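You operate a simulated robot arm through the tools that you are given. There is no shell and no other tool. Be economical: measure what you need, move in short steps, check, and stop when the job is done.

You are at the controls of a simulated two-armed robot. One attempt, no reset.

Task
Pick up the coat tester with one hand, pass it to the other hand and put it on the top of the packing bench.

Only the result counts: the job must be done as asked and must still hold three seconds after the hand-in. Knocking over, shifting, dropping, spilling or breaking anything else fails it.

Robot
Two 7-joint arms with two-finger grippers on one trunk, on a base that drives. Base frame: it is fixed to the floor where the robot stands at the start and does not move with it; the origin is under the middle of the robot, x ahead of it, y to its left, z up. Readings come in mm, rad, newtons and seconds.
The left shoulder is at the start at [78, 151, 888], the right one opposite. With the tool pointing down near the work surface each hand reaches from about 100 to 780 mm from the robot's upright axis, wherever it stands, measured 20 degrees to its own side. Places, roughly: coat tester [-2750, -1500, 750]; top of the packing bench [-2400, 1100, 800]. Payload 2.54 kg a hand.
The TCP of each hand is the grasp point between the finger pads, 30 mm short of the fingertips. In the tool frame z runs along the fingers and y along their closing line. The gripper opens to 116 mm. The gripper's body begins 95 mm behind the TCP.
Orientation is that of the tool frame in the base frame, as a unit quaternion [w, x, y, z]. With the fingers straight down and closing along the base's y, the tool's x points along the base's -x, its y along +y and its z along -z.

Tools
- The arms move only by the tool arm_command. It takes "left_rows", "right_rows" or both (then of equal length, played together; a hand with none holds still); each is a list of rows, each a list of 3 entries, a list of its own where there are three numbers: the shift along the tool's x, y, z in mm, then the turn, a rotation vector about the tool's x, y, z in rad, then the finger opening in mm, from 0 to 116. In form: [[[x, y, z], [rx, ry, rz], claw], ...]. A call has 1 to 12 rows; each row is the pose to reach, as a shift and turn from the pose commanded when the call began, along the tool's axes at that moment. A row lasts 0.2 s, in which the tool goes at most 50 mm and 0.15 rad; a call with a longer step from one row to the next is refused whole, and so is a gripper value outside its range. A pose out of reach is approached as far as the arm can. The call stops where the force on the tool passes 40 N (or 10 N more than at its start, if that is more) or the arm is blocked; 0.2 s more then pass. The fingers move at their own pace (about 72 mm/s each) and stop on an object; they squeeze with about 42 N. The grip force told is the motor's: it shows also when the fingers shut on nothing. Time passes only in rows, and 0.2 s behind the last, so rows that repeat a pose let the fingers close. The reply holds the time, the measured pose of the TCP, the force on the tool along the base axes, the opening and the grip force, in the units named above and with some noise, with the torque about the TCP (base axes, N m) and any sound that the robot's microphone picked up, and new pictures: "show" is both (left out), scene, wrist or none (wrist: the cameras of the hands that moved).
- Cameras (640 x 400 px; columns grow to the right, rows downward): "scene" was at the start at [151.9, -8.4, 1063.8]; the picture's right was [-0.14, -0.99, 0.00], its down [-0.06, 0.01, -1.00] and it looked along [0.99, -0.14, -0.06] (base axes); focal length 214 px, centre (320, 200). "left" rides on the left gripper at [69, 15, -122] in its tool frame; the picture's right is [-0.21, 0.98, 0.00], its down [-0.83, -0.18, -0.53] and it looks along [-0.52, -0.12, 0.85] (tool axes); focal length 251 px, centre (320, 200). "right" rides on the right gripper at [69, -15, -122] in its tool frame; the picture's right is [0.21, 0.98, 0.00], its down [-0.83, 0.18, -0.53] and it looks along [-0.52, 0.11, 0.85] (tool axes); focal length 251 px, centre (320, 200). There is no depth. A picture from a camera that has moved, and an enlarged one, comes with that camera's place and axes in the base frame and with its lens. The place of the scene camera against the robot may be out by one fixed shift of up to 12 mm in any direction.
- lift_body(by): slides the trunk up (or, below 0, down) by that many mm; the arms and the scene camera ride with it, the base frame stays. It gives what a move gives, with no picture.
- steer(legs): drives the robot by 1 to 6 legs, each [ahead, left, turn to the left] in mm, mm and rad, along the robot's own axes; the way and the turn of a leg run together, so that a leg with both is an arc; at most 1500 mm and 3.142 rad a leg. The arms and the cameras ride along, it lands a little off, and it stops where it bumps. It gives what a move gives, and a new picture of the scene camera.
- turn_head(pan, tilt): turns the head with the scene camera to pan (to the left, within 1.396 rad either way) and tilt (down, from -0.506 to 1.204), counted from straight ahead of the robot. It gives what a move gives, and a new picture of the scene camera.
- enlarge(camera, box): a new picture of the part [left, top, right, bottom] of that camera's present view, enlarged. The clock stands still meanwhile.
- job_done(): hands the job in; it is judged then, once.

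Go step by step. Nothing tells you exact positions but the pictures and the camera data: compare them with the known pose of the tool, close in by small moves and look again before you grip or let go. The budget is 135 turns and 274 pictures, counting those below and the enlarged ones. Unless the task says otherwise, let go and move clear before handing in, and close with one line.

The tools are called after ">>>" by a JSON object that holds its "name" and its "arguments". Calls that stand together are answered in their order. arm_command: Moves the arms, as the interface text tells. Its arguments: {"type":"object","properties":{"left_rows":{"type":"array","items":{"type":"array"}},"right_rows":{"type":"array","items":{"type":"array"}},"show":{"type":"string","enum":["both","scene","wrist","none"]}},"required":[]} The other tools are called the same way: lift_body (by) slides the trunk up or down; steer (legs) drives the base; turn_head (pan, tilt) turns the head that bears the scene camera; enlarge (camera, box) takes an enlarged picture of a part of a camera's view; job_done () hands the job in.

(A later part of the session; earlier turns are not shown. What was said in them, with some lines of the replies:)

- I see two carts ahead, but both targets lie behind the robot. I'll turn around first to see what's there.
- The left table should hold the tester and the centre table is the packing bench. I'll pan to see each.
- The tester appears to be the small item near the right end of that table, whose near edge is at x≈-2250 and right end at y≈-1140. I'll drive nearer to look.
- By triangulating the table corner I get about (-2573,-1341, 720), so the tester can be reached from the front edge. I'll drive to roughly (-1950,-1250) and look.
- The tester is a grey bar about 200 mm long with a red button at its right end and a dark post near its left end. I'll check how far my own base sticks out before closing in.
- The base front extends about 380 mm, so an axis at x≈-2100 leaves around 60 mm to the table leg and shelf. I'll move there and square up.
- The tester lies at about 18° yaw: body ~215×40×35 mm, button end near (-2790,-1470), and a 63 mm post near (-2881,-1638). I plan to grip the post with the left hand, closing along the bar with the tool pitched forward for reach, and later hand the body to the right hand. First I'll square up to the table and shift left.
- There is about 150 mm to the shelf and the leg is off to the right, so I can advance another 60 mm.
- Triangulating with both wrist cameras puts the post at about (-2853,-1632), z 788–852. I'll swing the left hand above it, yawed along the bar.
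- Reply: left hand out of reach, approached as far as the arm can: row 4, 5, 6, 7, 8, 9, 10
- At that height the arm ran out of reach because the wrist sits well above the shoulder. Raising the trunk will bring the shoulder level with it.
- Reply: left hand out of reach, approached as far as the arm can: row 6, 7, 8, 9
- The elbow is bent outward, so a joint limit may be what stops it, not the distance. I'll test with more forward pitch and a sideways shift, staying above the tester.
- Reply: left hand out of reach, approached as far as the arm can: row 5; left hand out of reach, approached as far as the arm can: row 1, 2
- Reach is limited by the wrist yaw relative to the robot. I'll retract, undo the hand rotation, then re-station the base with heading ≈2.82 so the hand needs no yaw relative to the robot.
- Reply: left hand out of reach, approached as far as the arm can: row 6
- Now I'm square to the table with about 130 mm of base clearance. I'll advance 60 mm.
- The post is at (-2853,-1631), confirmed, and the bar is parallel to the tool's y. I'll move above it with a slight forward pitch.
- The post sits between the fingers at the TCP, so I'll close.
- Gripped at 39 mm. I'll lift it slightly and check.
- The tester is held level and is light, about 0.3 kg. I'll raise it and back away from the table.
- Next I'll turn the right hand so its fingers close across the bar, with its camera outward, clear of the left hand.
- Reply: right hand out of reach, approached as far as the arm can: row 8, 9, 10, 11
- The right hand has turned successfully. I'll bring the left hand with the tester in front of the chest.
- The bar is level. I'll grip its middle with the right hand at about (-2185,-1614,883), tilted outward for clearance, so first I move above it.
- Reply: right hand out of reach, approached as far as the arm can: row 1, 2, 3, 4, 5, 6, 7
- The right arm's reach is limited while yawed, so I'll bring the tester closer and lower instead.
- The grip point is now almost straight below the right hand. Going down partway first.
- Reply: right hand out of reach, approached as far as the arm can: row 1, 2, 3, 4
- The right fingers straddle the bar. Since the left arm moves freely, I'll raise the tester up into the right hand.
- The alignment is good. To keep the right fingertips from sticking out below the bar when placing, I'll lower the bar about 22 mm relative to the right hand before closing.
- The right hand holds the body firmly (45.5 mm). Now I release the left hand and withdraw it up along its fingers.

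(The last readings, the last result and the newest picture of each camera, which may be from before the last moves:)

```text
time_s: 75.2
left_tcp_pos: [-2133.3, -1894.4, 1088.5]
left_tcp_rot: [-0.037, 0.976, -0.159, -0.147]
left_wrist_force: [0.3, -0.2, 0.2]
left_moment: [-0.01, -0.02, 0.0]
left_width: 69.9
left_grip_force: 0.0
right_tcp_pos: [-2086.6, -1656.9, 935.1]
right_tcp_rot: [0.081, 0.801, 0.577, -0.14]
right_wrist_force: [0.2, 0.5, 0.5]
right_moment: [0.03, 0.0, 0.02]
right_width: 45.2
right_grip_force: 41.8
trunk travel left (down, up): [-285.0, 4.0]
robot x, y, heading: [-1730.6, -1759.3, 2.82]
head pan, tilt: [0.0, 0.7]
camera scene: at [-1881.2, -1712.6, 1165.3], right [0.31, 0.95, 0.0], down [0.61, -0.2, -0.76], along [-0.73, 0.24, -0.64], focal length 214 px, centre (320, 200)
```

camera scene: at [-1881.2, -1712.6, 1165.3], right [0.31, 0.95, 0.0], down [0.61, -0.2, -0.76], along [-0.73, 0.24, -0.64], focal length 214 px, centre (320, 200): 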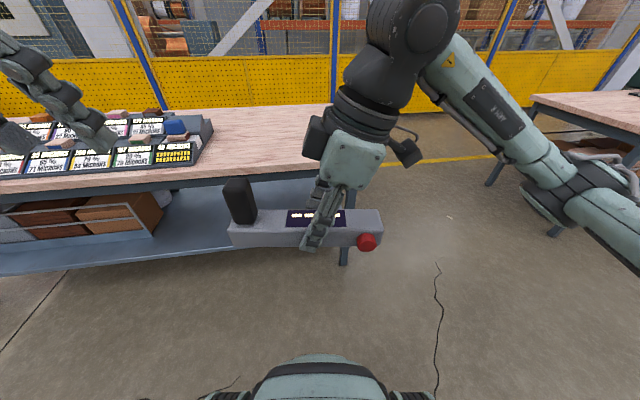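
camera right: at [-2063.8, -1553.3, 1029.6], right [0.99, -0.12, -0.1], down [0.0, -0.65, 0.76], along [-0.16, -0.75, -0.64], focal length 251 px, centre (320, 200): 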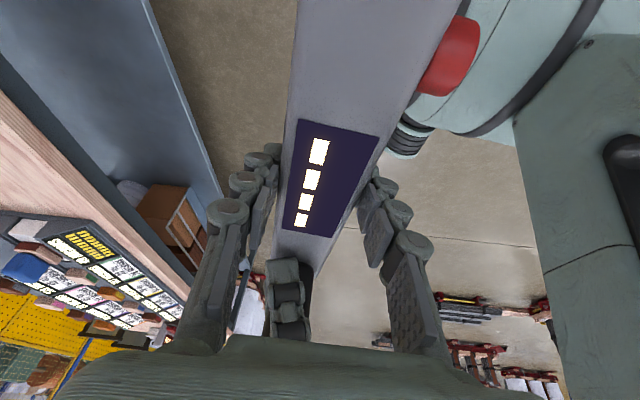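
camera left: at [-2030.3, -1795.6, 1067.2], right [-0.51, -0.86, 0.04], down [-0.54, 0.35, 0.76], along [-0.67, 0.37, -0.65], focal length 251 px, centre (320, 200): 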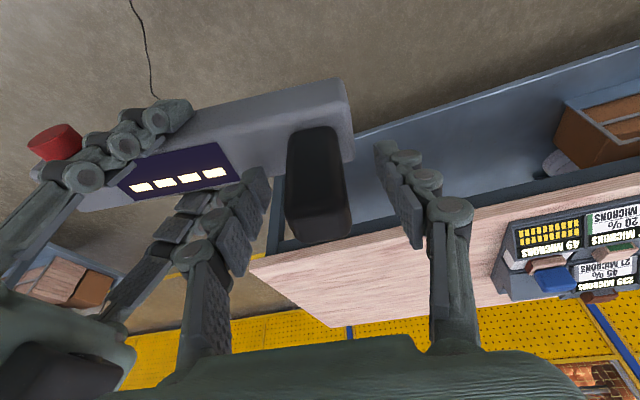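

The handover is done and the tester is in the right hand. I'll back off, square up and drive toward the packing bench.

>>> {"name": "steer", "arguments": {"legs": [[-350, 0, 0], [0, 0, 0.32], [0, -1300, 0]]}}

>>> {"name": "turn_head", "arguments": {"pan": -0.6, "tilt": 0.3}}

```text
time_s: 90.8
left_tcp_pos: [-1749.0, -830.3, 1087.2]
left_tcp_rot: [-0.013, 0.988, 0.008, -0.151]
left_wrist_force: [0.0, 0.9, -0.8]
left_moment: [0.02, -0.02, -0.01]
left_width: 69.8
left_grip_force: 0.0
right_tcp_pos: [-1784.9, -589.9, 934.7]
right_tcp_rot: [0.105, 0.692, 0.704, -0.124]
right_wrist_force: [0.3, 1.0, -1.0]
right_moment: [0.03, 0.03, -0.04]
right_width: 44.8
right_grip_force: 42.0
trunk travel left (down, up): [-285.0, 4.0]
robot x, y, heading: [-1409.0, -578.3, -3.12]
head pan, tilt: [0.0, 0.7]
camera scene: at [-1571.6, -572.4, 1165.3], right [-0.02, 1.0, 0.0], down [0.64, 0.01, -0.76], along [-0.76, -0.02, -0.64], focal length 214 px, centre (320, 200)
```

scene: 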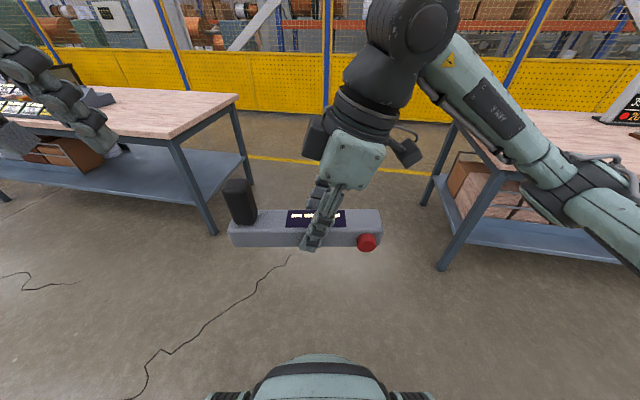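

```text
time_s: 91.8
left_tcp_pos: [-1749.8, -830.8, 1087.9]
left_tcp_rot: [-0.013, 0.988, 0.009, -0.152]
left_wrist_force: [-0.9, 0.0, -0.1]
left_moment: [0.0, -0.02, 0.0]
left_width: 69.7
left_grip_force: 0.0
right_tcp_pos: [-1784.4, -591.2, 934.2]
right_tcp_rot: [0.104, 0.692, 0.703, -0.125]
right_wrist_force: [-0.6, -0.1, 0.2]
right_moment: [0.05, 0.02, -0.01]
right_width: 45.2
right_grip_force: 41.8
trunk travel left (down, up): [-285.0, 4.0]
robot x, y, heading: [-1412.8, -571.0, -3.122]
head pan, tilt: [-0.6, 0.3]
camera scene: at [-1564.9, -519.6, 1201.4], right [0.55, 0.84, 0.0], down [0.25, -0.16, -0.96], along [-0.8, 0.52, -0.3], focal length 214 px, centre (320, 200)
```

scene: 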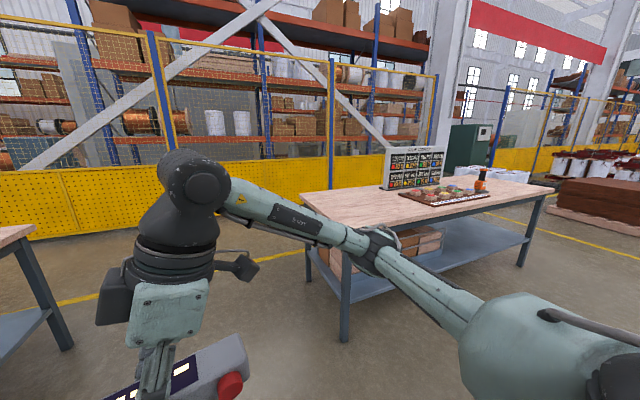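

The bench has a free area on its left part, with the tray and board starting about 590 mm along it. I'll turn the right hand back to its natural yaw, keeping the bar level, so it points ahead and reaches further.

>>> {"name": "arm_command", "arguments": {"right_rows": [[[0, -12, 0], [0.042, 0.004, 0.124], 0], [[0, -24, 0], [0.084, 0.008, 0.248], 0], [[0, -36, 0], [0.125, 0.013, 0.372], 0], [[0, -48, 0], [0.167, 0.017, 0.495], 0], [[0, -60, 0], [0.209, 0.021, 0.619], 0], [[0, -72, 0], [0.251, 0.025, 0.743], 0], [[0, -84, 0], [0.292, 0.029, 0.867], 0], [[0, -96, 0], [0.334, 0.034, 0.991], 0], [[0, -108, 0], [0.376, 0.038, 1.115], 0], [[0, -120, 0], [0.418, 0.042, 1.239], 0], [[0, -132, 0], [0.459, 0.046, 1.362], 0], [[0, -144, 0], [0.501, 0.05, 1.486], 0]]}}

>>> {"name": "turn_head", "arguments": {"pan": -0.2, "tilt": 0.5}}

```text
time_s: 94.4
left_tcp_pos: [-1749.2, -832.4, 1087.0]
left_tcp_rot: [-0.013, 0.988, 0.009, -0.152]
left_wrist_force: [0.1, -0.8, -0.2]
left_moment: [-0.03, 0.03, 0.02]
left_width: 69.7
left_grip_force: 0.1
right_tcp_pos: [-1928.7, -592.5, 937.4]
right_tcp_rot: [-0.014, 0.987, 0.009, -0.161]
right_wrist_force: [0.0, -0.6, -3.6]
right_moment: [-0.02, -0.01, -0.01]
right_width: 45.1
right_grip_force: 42.2
trunk travel left (down, up): [-285.0, 4.0]
robot x, y, heading: [-1415.0, -574.6, -3.126]
head pan, tilt: [-0.6, 0.3]
camera scene: at [-1565.0, -519.7, 1201.4], right [0.55, 0.84, 0.0], down [0.25, -0.16, -0.96], along [-0.8, 0.52, -0.3], focal length 214 px, centre (320, 200)
camera right: at [-1823.7, -579.0, 1034.2], right [0.22, -0.97, -0.1], down [-0.61, -0.21, 0.76], along [-0.76, -0.1, -0.64], focal length 251 px, centre (320, 200)
```

scene: 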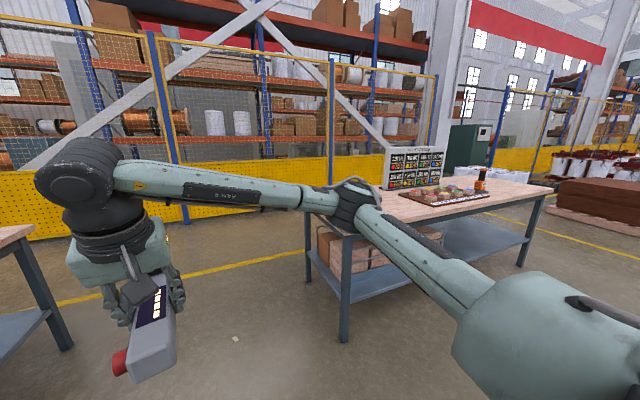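
right: 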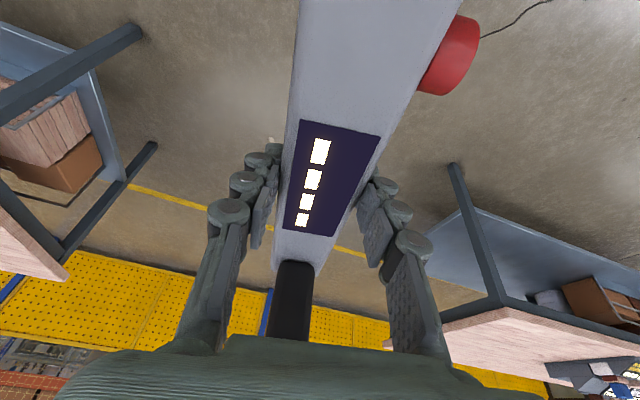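

```text
time_s: 95.3
left_tcp_pos: [-1749.7, -830.6, 1086.2]
left_tcp_rot: [-0.012, 0.988, 0.009, -0.152]
left_wrist_force: [-0.7, -0.5, 0.3]
left_moment: [0.0, -0.02, 0.0]
left_width: 70.0
left_grip_force: 0.0
right_tcp_pos: [-1928.5, -593.3, 939.3]
right_tcp_rot: [-0.014, 0.987, 0.01, -0.16]
right_wrist_force: [-0.2, 0.6, -3.3]
right_moment: [0.05, -0.04, -0.01]
right_width: 45.1
right_grip_force: 42.2
trunk travel left (down, up): [-285.0, 4.0]
robot x, y, heading: [-1413.4, -572.4, -3.122]
head pan, tilt: [-0.201, 0.499]
camera scene: at [-1576.3, -554.3, 1183.1], right [0.18, 0.98, 0.0], down [0.47, -0.09, -0.88], along [-0.86, 0.16, -0.48], focal length 214 px, centre (320, 200)
```

scene: 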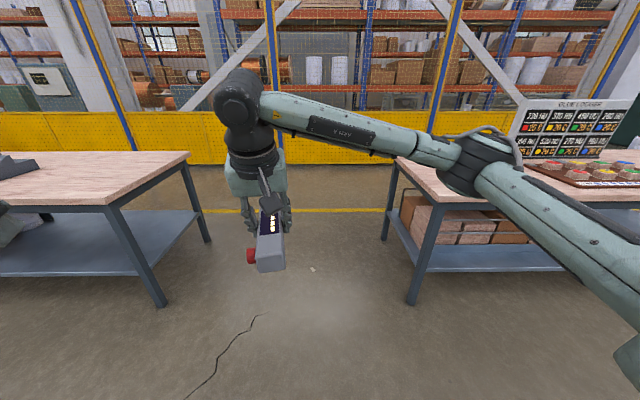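

The tester is now radial ahead, level and securely held. I'll turn to face the bench squarely and approach its left part.

>>> {"name": "steer", "arguments": {"legs": [[0, 0, -0.22], [180, -690, 0]]}}

>>> {"name": "turn_head", "arguments": {"pan": 0.0, "tilt": 0.7}}

```text
time_s: 103.2
left_tcp_pos: [-1836.8, -42.1, 1086.8]
left_tcp_rot: [-0.029, 0.984, -0.097, -0.149]
left_wrist_force: [0.3, 0.1, -0.8]
left_moment: [0.02, 0.03, -0.02]
left_width: 69.8
left_grip_force: 0.1
right_tcp_pos: [-1961.8, 228.4, 938.2]
right_tcp_rot: [-0.032, 0.982, -0.097, -0.159]
right_wrist_force: [0.3, -0.4, -3.3]
right_moment: [0.01, -0.03, 0.02]
right_width: 45.1
right_grip_force: 41.2
trunk travel left (down, up): [-285.0, 4.0]
robot x, y, heading: [-1452.0, 134.9, 2.943]
head pan, tilt: [-0.201, 0.499]
camera scene: at [-1610.3, 190.4, 1183.0], right [0.39, 0.92, 0.0], down [0.44, -0.18, -0.88], along [-0.81, 0.34, -0.48], focal length 214 px, centre (320, 200)
```

scene: 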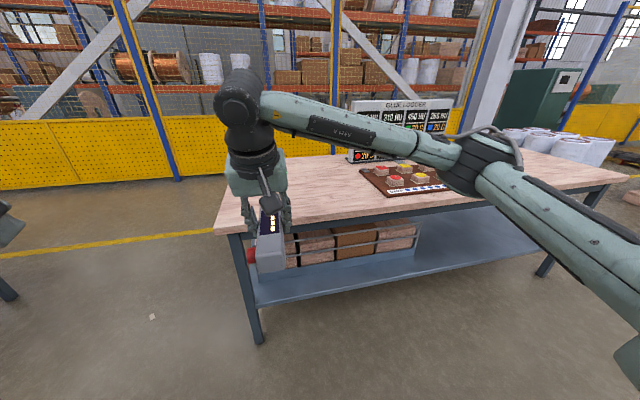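

```text
time_s: 103.9
left_tcp_pos: [-1836.9, -42.1, 1086.7]
left_tcp_rot: [-0.03, 0.984, -0.098, -0.149]
left_wrist_force: [0.5, -0.3, 0.3]
left_moment: [-0.01, -0.02, 0.03]
left_width: 70.0
left_grip_force: 0.1
right_tcp_pos: [-1961.7, 228.5, 939.1]
right_tcp_rot: [-0.032, 0.982, -0.097, -0.158]
right_wrist_force: [-0.8, -0.2, -3.5]
right_moment: [-0.01, -0.04, 0.01]
right_width: 45.0
right_grip_force: 41.8
trunk travel left (down, up): [-285.0, 4.0]
robot x, y, heading: [-1455.3, 139.4, 2.943]
head pan, tilt: [0.0, 0.7]
camera scene: at [-1609.6, 171.8, 1165.4], right [0.19, 0.98, 0.0], down [0.63, -0.13, -0.77], along [-0.75, 0.15, -0.64], focal length 214 px, centre (320, 200)
```

scene: 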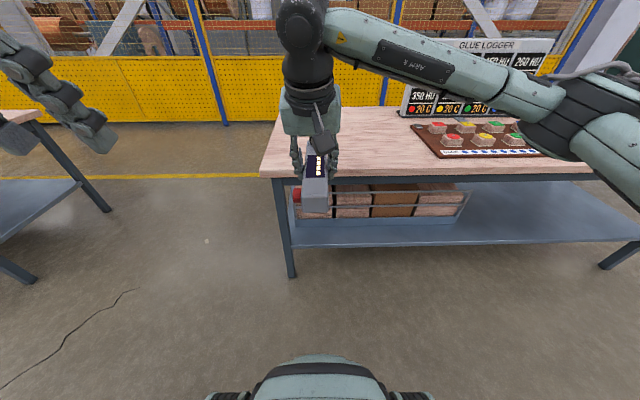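

>>> {"name": "enlarge", "arguments": {"camera": "right", "box": [0, 0, 640, 400]}}

>>> {"name": "enlarge", "arguments": {"camera": "scene", "box": [220, 90, 460, 240]}}

>>> {"name": "enlarge", "arguments": {"camera": "left", "box": [0, 0, 640, 400]}}

```text
1.00 times, centred on (320, 200) of right (not enlarged: the box is as wide or as high as the picture)
camera zoom: at [-1855.9, 220.9, 1034.2], right [0.01, -0.99, -0.1], down [-0.64, -0.08, 0.76], along [-0.77, 0.06, -0.64], focal length 251 px, centre (320, 200)
```

zoom: 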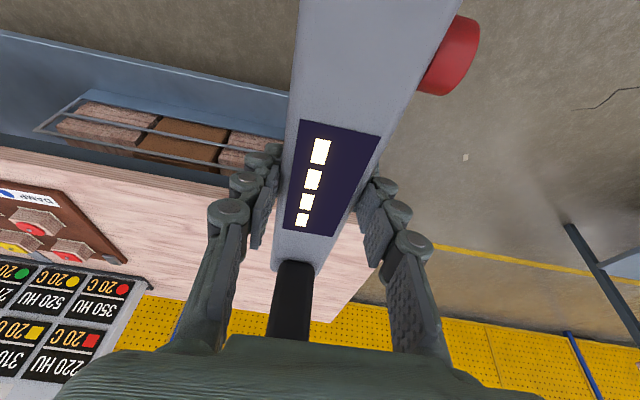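

```text
2.67 times, centred on (340, 165) of scene
camera zoom: at [-1609.6, 171.8, 1165.4], right [0.19, 0.98, 0.0], down [0.63, -0.13, -0.77], along [-0.75, 0.15, -0.64], focal length 572 px, centre (267, 293)
```

zoom: 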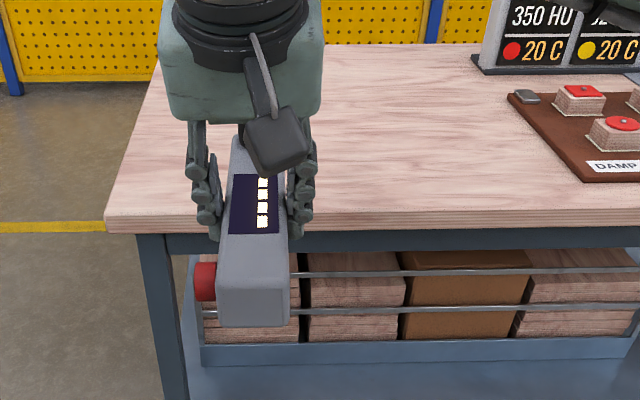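

```text
1.00 times, centred on (320, 200) of left (not enlarged: the box is as wide or as high as the picture)
camera zoom: at [-1739.5, -78.6, 1182.5], right [-0.4, -0.92, 0.04], down [-0.58, 0.28, 0.76], along [-0.71, 0.28, -0.65], focal length 251 px, centre (320, 200)
```

zoom: 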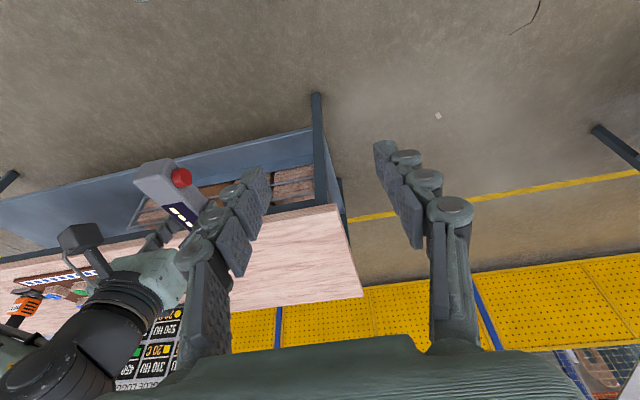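

The bench edge is about 810 mm ahead of the axis; its height is still uncertain (715–780), so I'll descend gently. Driving 340 mm closer at the present height, which is clear.

>>> {"name": "steer", "arguments": {"legs": [[340, 0, 0]]}}

>>> {"name": "turn_head", "arguments": {"pan": 0.0, "tilt": 1.0}}

```text
time_s: 106.1
left_tcp_pos: [-2170.1, 25.4, 1087.3]
left_tcp_rot: [-0.03, 0.984, -0.098, -0.149]
left_wrist_force: [-0.6, 0.7, 0.4]
left_moment: [0.02, -0.02, 0.0]
left_width: 70.1
left_grip_force: 0.1
right_tcp_pos: [-2293.7, 295.9, 939.1]
right_tcp_rot: [-0.032, 0.982, -0.096, -0.158]
right_wrist_force: [-1.2, -0.2, -3.6]
right_moment: [0.02, 0.0, -0.04]
right_width: 44.9
right_grip_force: 42.2
trunk travel left (down, up): [-285.0, 4.0]
robot x, y, heading: [-1784.3, 203.2, 2.946]
head pan, tilt: [0.0, 0.7]
camera scene: at [-1943.1, 237.9, 1165.2], right [0.19, 0.98, 0.0], down [0.63, -0.13, -0.76], along [-0.75, 0.15, -0.64], focal length 214 px, centre (320, 200)
```

scene: 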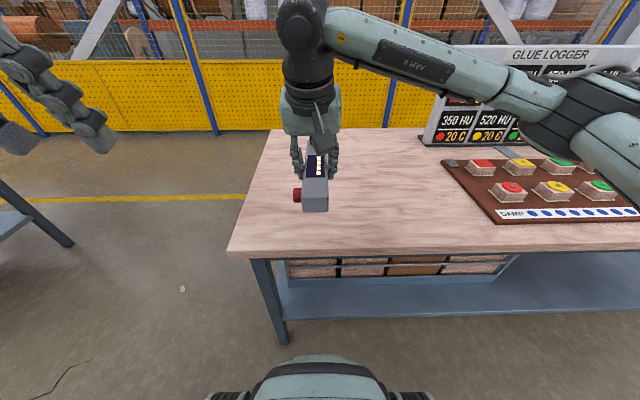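

```text
time_s: 106.9
left_tcp_pos: [-2170.2, 24.6, 1087.0]
left_tcp_rot: [-0.03, 0.983, -0.098, -0.149]
left_wrist_force: [0.5, -0.1, 0.3]
left_moment: [0.0, 0.0, 0.01]
left_width: 70.3
left_grip_force: 0.1
right_tcp_pos: [-2293.8, 295.5, 938.6]
right_tcp_rot: [-0.031, 0.982, -0.096, -0.158]
right_wrist_force: [0.1, 0.6, -3.1]
right_moment: [0.01, -0.03, -0.01]
right_width: 44.7
right_grip_force: 42.2
trunk travel left (down, up): [-285.0, 4.0]
robot x, y, heading: [-1785.7, 203.0, 2.949]
head pan, tilt: [0.0, 1.0]
camera scene: at [-1927.7, 234.9, 1142.0], right [0.19, 0.98, 0.0], down [0.83, -0.16, -0.54], along [-0.53, 0.11, -0.84], focal length 214 px, centre (320, 200)
```

scene: 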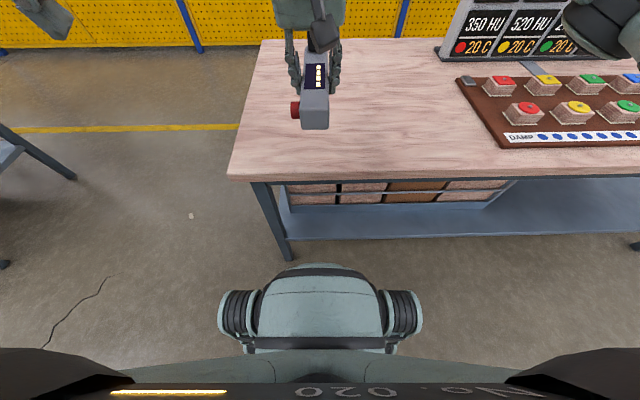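

By parallax over the drive, the bench top is at z≈740 and its edge is 465 mm ahead of the axis. I'll extend the right hand and lower it to about 50 mm above contact.

>>> {"name": "arm_command", "arguments": {"right_rows": [[[-32, 0, 11], [0, 0, 0], 0], [[-64, 0, 22], [0, 0, 0], 0], [[-96, 0, 32], [0, 0, 0], 0], [[-127, 0, 42], [0, 0, 0], 0], [[-115, 1, 76], [0, 0, 0], 0], [[-104, 2, 110], [0, 0, 0], 0], [[-93, 3, 144], [0, 0, 0], 0]]}}

>>> {"name": "turn_head", "arguments": {"pan": 0.0, "tilt": 0.7}}

```text
time_s: 108.5
left_tcp_pos: [-2171.0, 23.9, 1086.8]
left_tcp_rot: [-0.03, 0.984, -0.098, -0.149]
left_wrist_force: [-0.2, -0.8, 0.2]
left_moment: [-0.02, 0.01, 0.02]
left_width: 69.6
left_grip_force: 0.1
right_tcp_pos: [-2424.2, 322.8, 830.7]
right_tcp_rot: [-0.032, 0.982, -0.097, -0.16]
right_wrist_force: [0.3, -0.1, -2.6]
right_moment: [0.01, -0.02, 0.01]
right_width: 44.8
right_grip_force: 42.4
trunk travel left (down, up): [-285.0, 4.0]
robot x, y, heading: [-1784.1, 200.8, 2.944]
head pan, tilt: [0.0, 1.0]
camera scene: at [-1927.9, 235.0, 1141.9], right [0.19, 0.98, 0.0], down [0.83, -0.16, -0.54], along [-0.53, 0.11, -0.84], focal length 214 px, centre (320, 200)
camera right: at [-2319.2, 315.1, 926.3], right [0.0, -0.99, -0.1], down [-0.64, -0.08, 0.76], along [-0.77, 0.06, -0.64], focal length 251 px, centre (320, 200)
```

scene: 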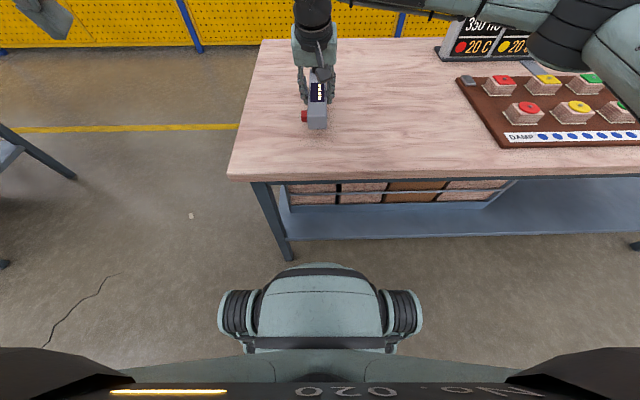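
right: 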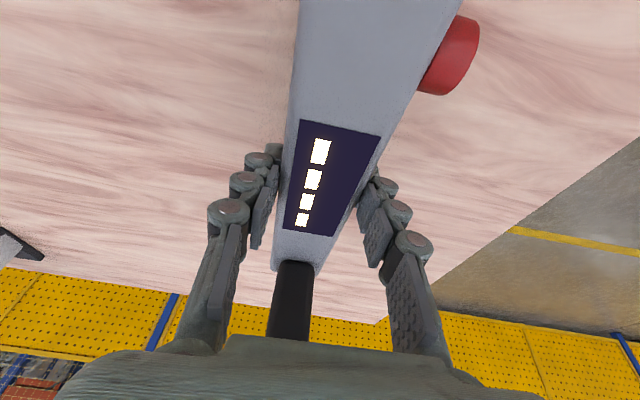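

```text
time_s: 109.3
left_tcp_pos: [-2170.2, 24.5, 1087.3]
left_tcp_rot: [-0.029, 0.984, -0.098, -0.149]
left_wrist_force: [0.2, 0.6, 0.1]
left_moment: [-0.04, 0.0, 0.03]
left_width: 70.2
left_grip_force: 0.1
right_tcp_pos: [-2423.8, 322.4, 831.3]
right_tcp_rot: [-0.032, 0.982, -0.097, -0.159]
right_wrist_force: [0.6, -0.2, -3.3]
right_moment: [0.0, -0.03, 0.0]
right_width: 44.9
right_grip_force: 42.2
trunk travel left (down, up): [-285.0, 4.0]
robot x, y, heading: [-1784.9, 202.7, 2.95]
head pan, tilt: [0.0, 0.7]
camera scene: at [-1942.7, 237.8, 1165.2], right [0.19, 0.98, 0.0], down [0.63, -0.13, -0.76], along [-0.75, 0.15, -0.64], focal length 214 px, centre (320, 200)
```

scene: 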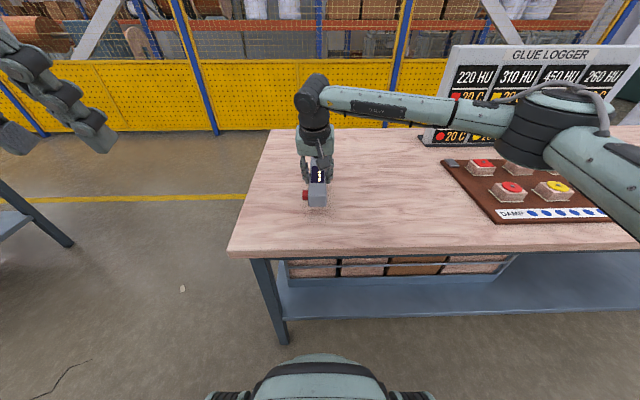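

It is well inside the bench edge and clear of the tray and board. I'll descend in small steps, watching the force.

>>> {"name": "arm_command", "arguments": {"right_rows": [[[5, 0.5, 14], [0, 0, 0], 0], [[9.5, 1, 28], [0, 0, 0], 0], [[12, 1, 36], [0, 0, 0], 0]], "show": "none"}}

>>> {"name": "enlarge", "arguments": {"camera": "scene", "box": [250, 140, 378, 220]}}

```text
time_s: 110.1
left_tcp_pos: [-2169.5, 25.8, 1088.6]
left_tcp_rot: [-0.03, 0.983, -0.098, -0.15]
left_wrist_force: [-0.4, -0.1, 0.9]
left_moment: [0.03, -0.04, -0.01]
left_width: 69.8
left_grip_force: 0.0
right_tcp_pos: [-2426.5, 322.8, 797.2]
right_tcp_rot: [-0.031, 0.981, -0.097, -0.162]
right_wrist_force: [2.1, 0.0, 7.2]
right_moment: [0.05, 1.14, -0.05]
right_width: 45.1
right_grip_force: 42.2
trunk travel left (down, up): [-285.0, 4.0]
robot x, y, heading: [-1787.9, 203.5, 2.941]
head pan, tilt: [0.0, 0.7]
```

```text
5.00 times, centred on (314, 180) of scene
camera zoom: at [-1941.5, 237.7, 1165.8], right [0.19, 0.98, 0.0], down [0.63, -0.13, -0.77], along [-0.75, 0.15, -0.64], focal length 1072 px, centre (350, 300)
```

zoom: 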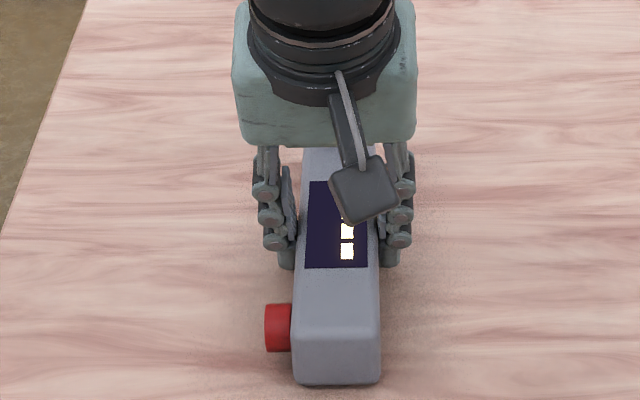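

The far (post) end is touching first. I'll pitch the hand slightly to level the bar while easing down.

>>> {"name": "arm_command", "arguments": {"right_rows": [[[0, 0, 0], [0, -0.03, 0], 0], [[0.6, 0, 2], [0, -0.03, 0], 0]], "show": "none"}}

```text
time_s: 110.7
left_tcp_pos: [-2169.1, 25.4, 1089.4]
left_tcp_rot: [-0.029, 0.983, -0.098, -0.15]
left_wrist_force: [-0.9, -0.9, 0.2]
left_moment: [0.04, -0.01, -0.01]
left_width: 69.9
left_grip_force: 0.0
right_tcp_pos: [-2424.0, 323.3, 795.5]
right_tcp_rot: [-0.032, 0.979, -0.096, -0.176]
right_wrist_force: [2.6, 1.1, 17.3]
right_moment: [-0.59, -0.81, -0.01]
right_width: 45.1
right_grip_force: 41.9
trunk travel left (down, up): [-285.0, 4.0]
robot x, y, heading: [-1784.9, 202.9, 2.945]
head pan, tilt: [0.0, 0.7]
```

Both ends now bear on the bench and the force is about 17 N. I'll ease off 1 mm and open the fingers.

>>> {"name": "arm_command", "arguments": {"right_rows": [[[-0.3, 0, -1], [0, 0, 0], 0], [[-0.3, 0, -1], [0, 0, 0], 50], [[-0.3, 0, -1], [0, 0, 0], 60], [[-0.3, 0, -1], [0, 0, 0], 75], [[-0.3, 0, -1], [0, 0, 0], 75]]}}

>>> {"name": "enlarge", "arguments": {"camera": "scene", "box": [250, 140, 378, 220]}}

```text
time_s: 111.9
left_tcp_pos: [-2169.5, 24.2, 1086.8]
left_tcp_rot: [-0.03, 0.984, -0.098, -0.149]
left_wrist_force: [-0.4, 0.6, 0.3]
left_moment: [-0.01, 0.02, 0.02]
left_width: 70.1
left_grip_force: 0.1
right_tcp_pos: [-2424.8, 322.4, 793.1]
right_tcp_rot: [-0.034, 0.98, -0.096, -0.173]
right_wrist_force: [0.0, -0.4, -0.3]
right_moment: [-0.02, -0.02, 0.0]
right_width: 75.0
right_grip_force: 0.0
trunk travel left (down, up): [-285.0, 4.0]
robot x, y, heading: [-1787.3, 202.0, 2.945]
head pan, tilt: [0.0, 0.7]
camera scene: at [-1942.4, 237.8, 1165.3], right [0.19, 0.98, 0.0], down [0.63, -0.13, -0.76], along [-0.75, 0.15, -0.64], focal length 214 px, centre (320, 200)
camera right: at [-2317.0, 313.9, 885.1], right [0.0, -0.99, -0.11], down [-0.62, -0.08, 0.78], along [-0.79, 0.06, -0.62], focal length 251 px, centre (320, 200)
```

scene: 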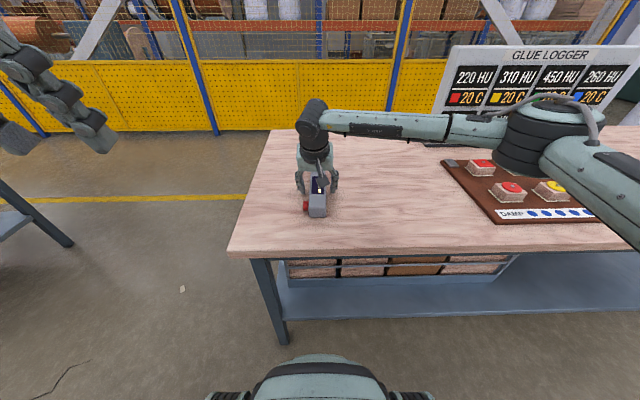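
right: 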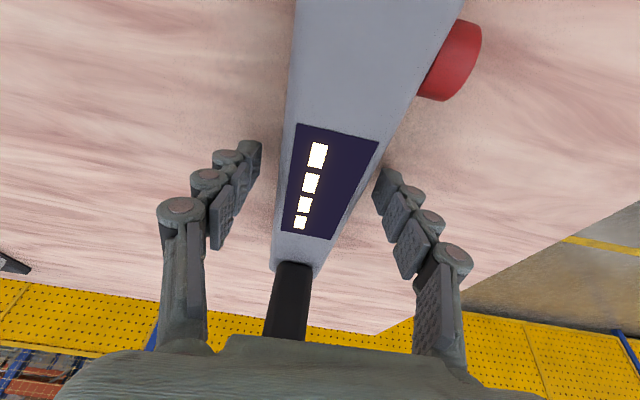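

```text
5.00 times, centred on (314, 180) of scene
camera zoom: at [-1942.4, 237.8, 1165.3], right [0.19, 0.98, 0.0], down [0.63, -0.13, -0.76], along [-0.75, 0.15, -0.64], focal length 1072 px, centre (350, 300)
```

zoom: 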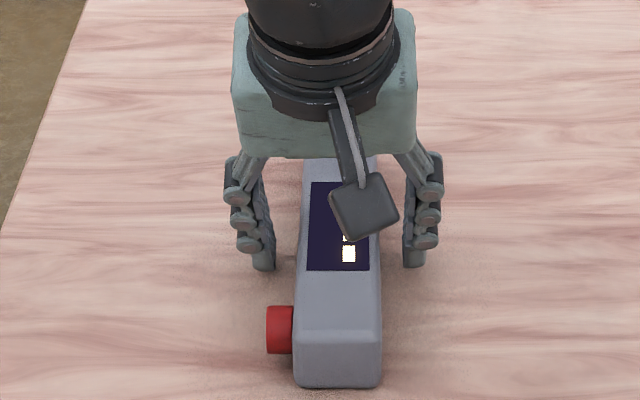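

It rests flat and the fingers are clear on both sides. I'll withdraw up along the fingers, then back away.

>>> {"name": "arm_command", "arguments": {"right_rows": [[[0, 0, -25], [0, 0, 0], 75], [[0, 0, -60], [0, 0, 0], 75], [[0, 0, -100], [0, 0, 0], 75], [[0, 0, -140], [0, 0, 0], 75]], "show": "none"}}

>>> {"name": "steer", "arguments": {"legs": [[-250, 0, 0]]}}

>>> {"name": "enlarge", "arguments": {"camera": "right", "box": [0, 0, 640, 400]}}

```text
time_s: 112.9
left_tcp_pos: [-2169.6, 23.9, 1088.1]
left_tcp_rot: [-0.03, 0.983, -0.098, -0.15]
left_wrist_force: [-0.3, -0.4, -0.4]
left_moment: [0.02, 0.04, 0.0]
left_width: 69.9
left_grip_force: 0.2
right_tcp_pos: [-2376.5, 309.1, 923.6]
right_tcp_rot: [-0.035, 0.98, -0.096, -0.174]
right_wrist_force: [-0.1, -0.5, 0.4]
right_moment: [-0.02, 0.03, 0.02]
right_width: 75.2
right_grip_force: 0.1
trunk travel left (down, up): [-285.0, 4.0]
robot x, y, heading: [-1786.6, 204.3, 2.945]
head pan, tilt: [0.0, 0.7]
```

```text
time_s: 114.8
left_tcp_pos: [-1922.5, -24.3, 1087.9]
left_tcp_rot: [-0.029, 0.983, -0.098, -0.149]
left_wrist_force: [-0.2, -0.2, 0.8]
left_moment: [-0.01, -0.01, 0.03]
left_width: 70.0
left_grip_force: 0.0
right_tcp_pos: [-2130.9, 259.6, 924.5]
right_tcp_rot: [-0.033, 0.98, -0.095, -0.174]
right_wrist_force: [0.4, -0.1, -0.5]
right_moment: [0.03, 0.04, 0.01]
right_width: 75.0
right_grip_force: 0.0
trunk travel left (down, up): [-285.0, 4.0]
robot x, y, heading: [-1539.8, 155.9, 2.949]
head pan, tilt: [0.0, 0.7]
camera scene: at [-1695.8, 188.8, 1165.5], right [0.19, 0.98, 0.0], down [0.63, -0.12, -0.77], along [-0.75, 0.15, -0.64], focal length 214 px, centre (320, 200)
```

scene: 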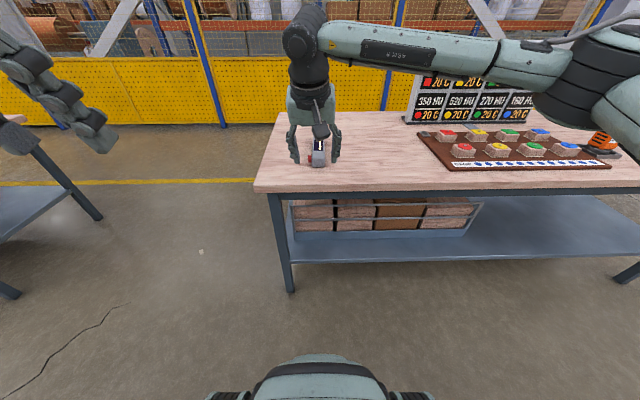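

```text
1.00 times, centred on (320, 200) of right (not enlarged: the box is as wide or as high as the picture)
camera zoom: at [-2023.6, 251.1, 1016.4], right [0.0, -0.99, -0.11], down [-0.62, -0.09, 0.78], along [-0.79, 0.06, -0.62], focal length 251 px, centre (320, 200)
```

zoom: 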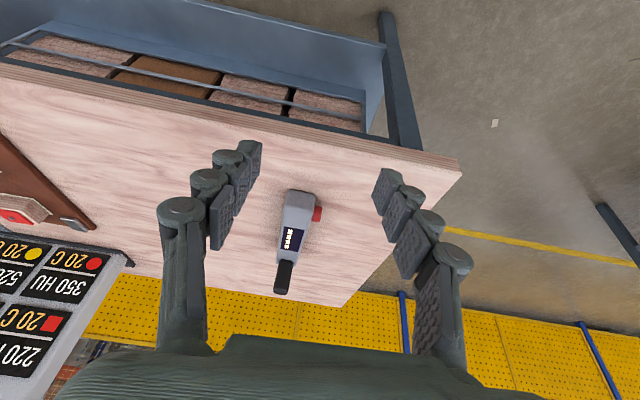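

The tester rests upright on the packing bench, well inside the edge. Both hands are clear and nothing else has moved, so I'm handing in.

>>> {"name": "job_done", "arguments": {}}

```text
The job is handed in.
```

I picked up the coat tester with the left hand, passed it to the right hand, and set it on top of the packing bench, released and with both hands clear.
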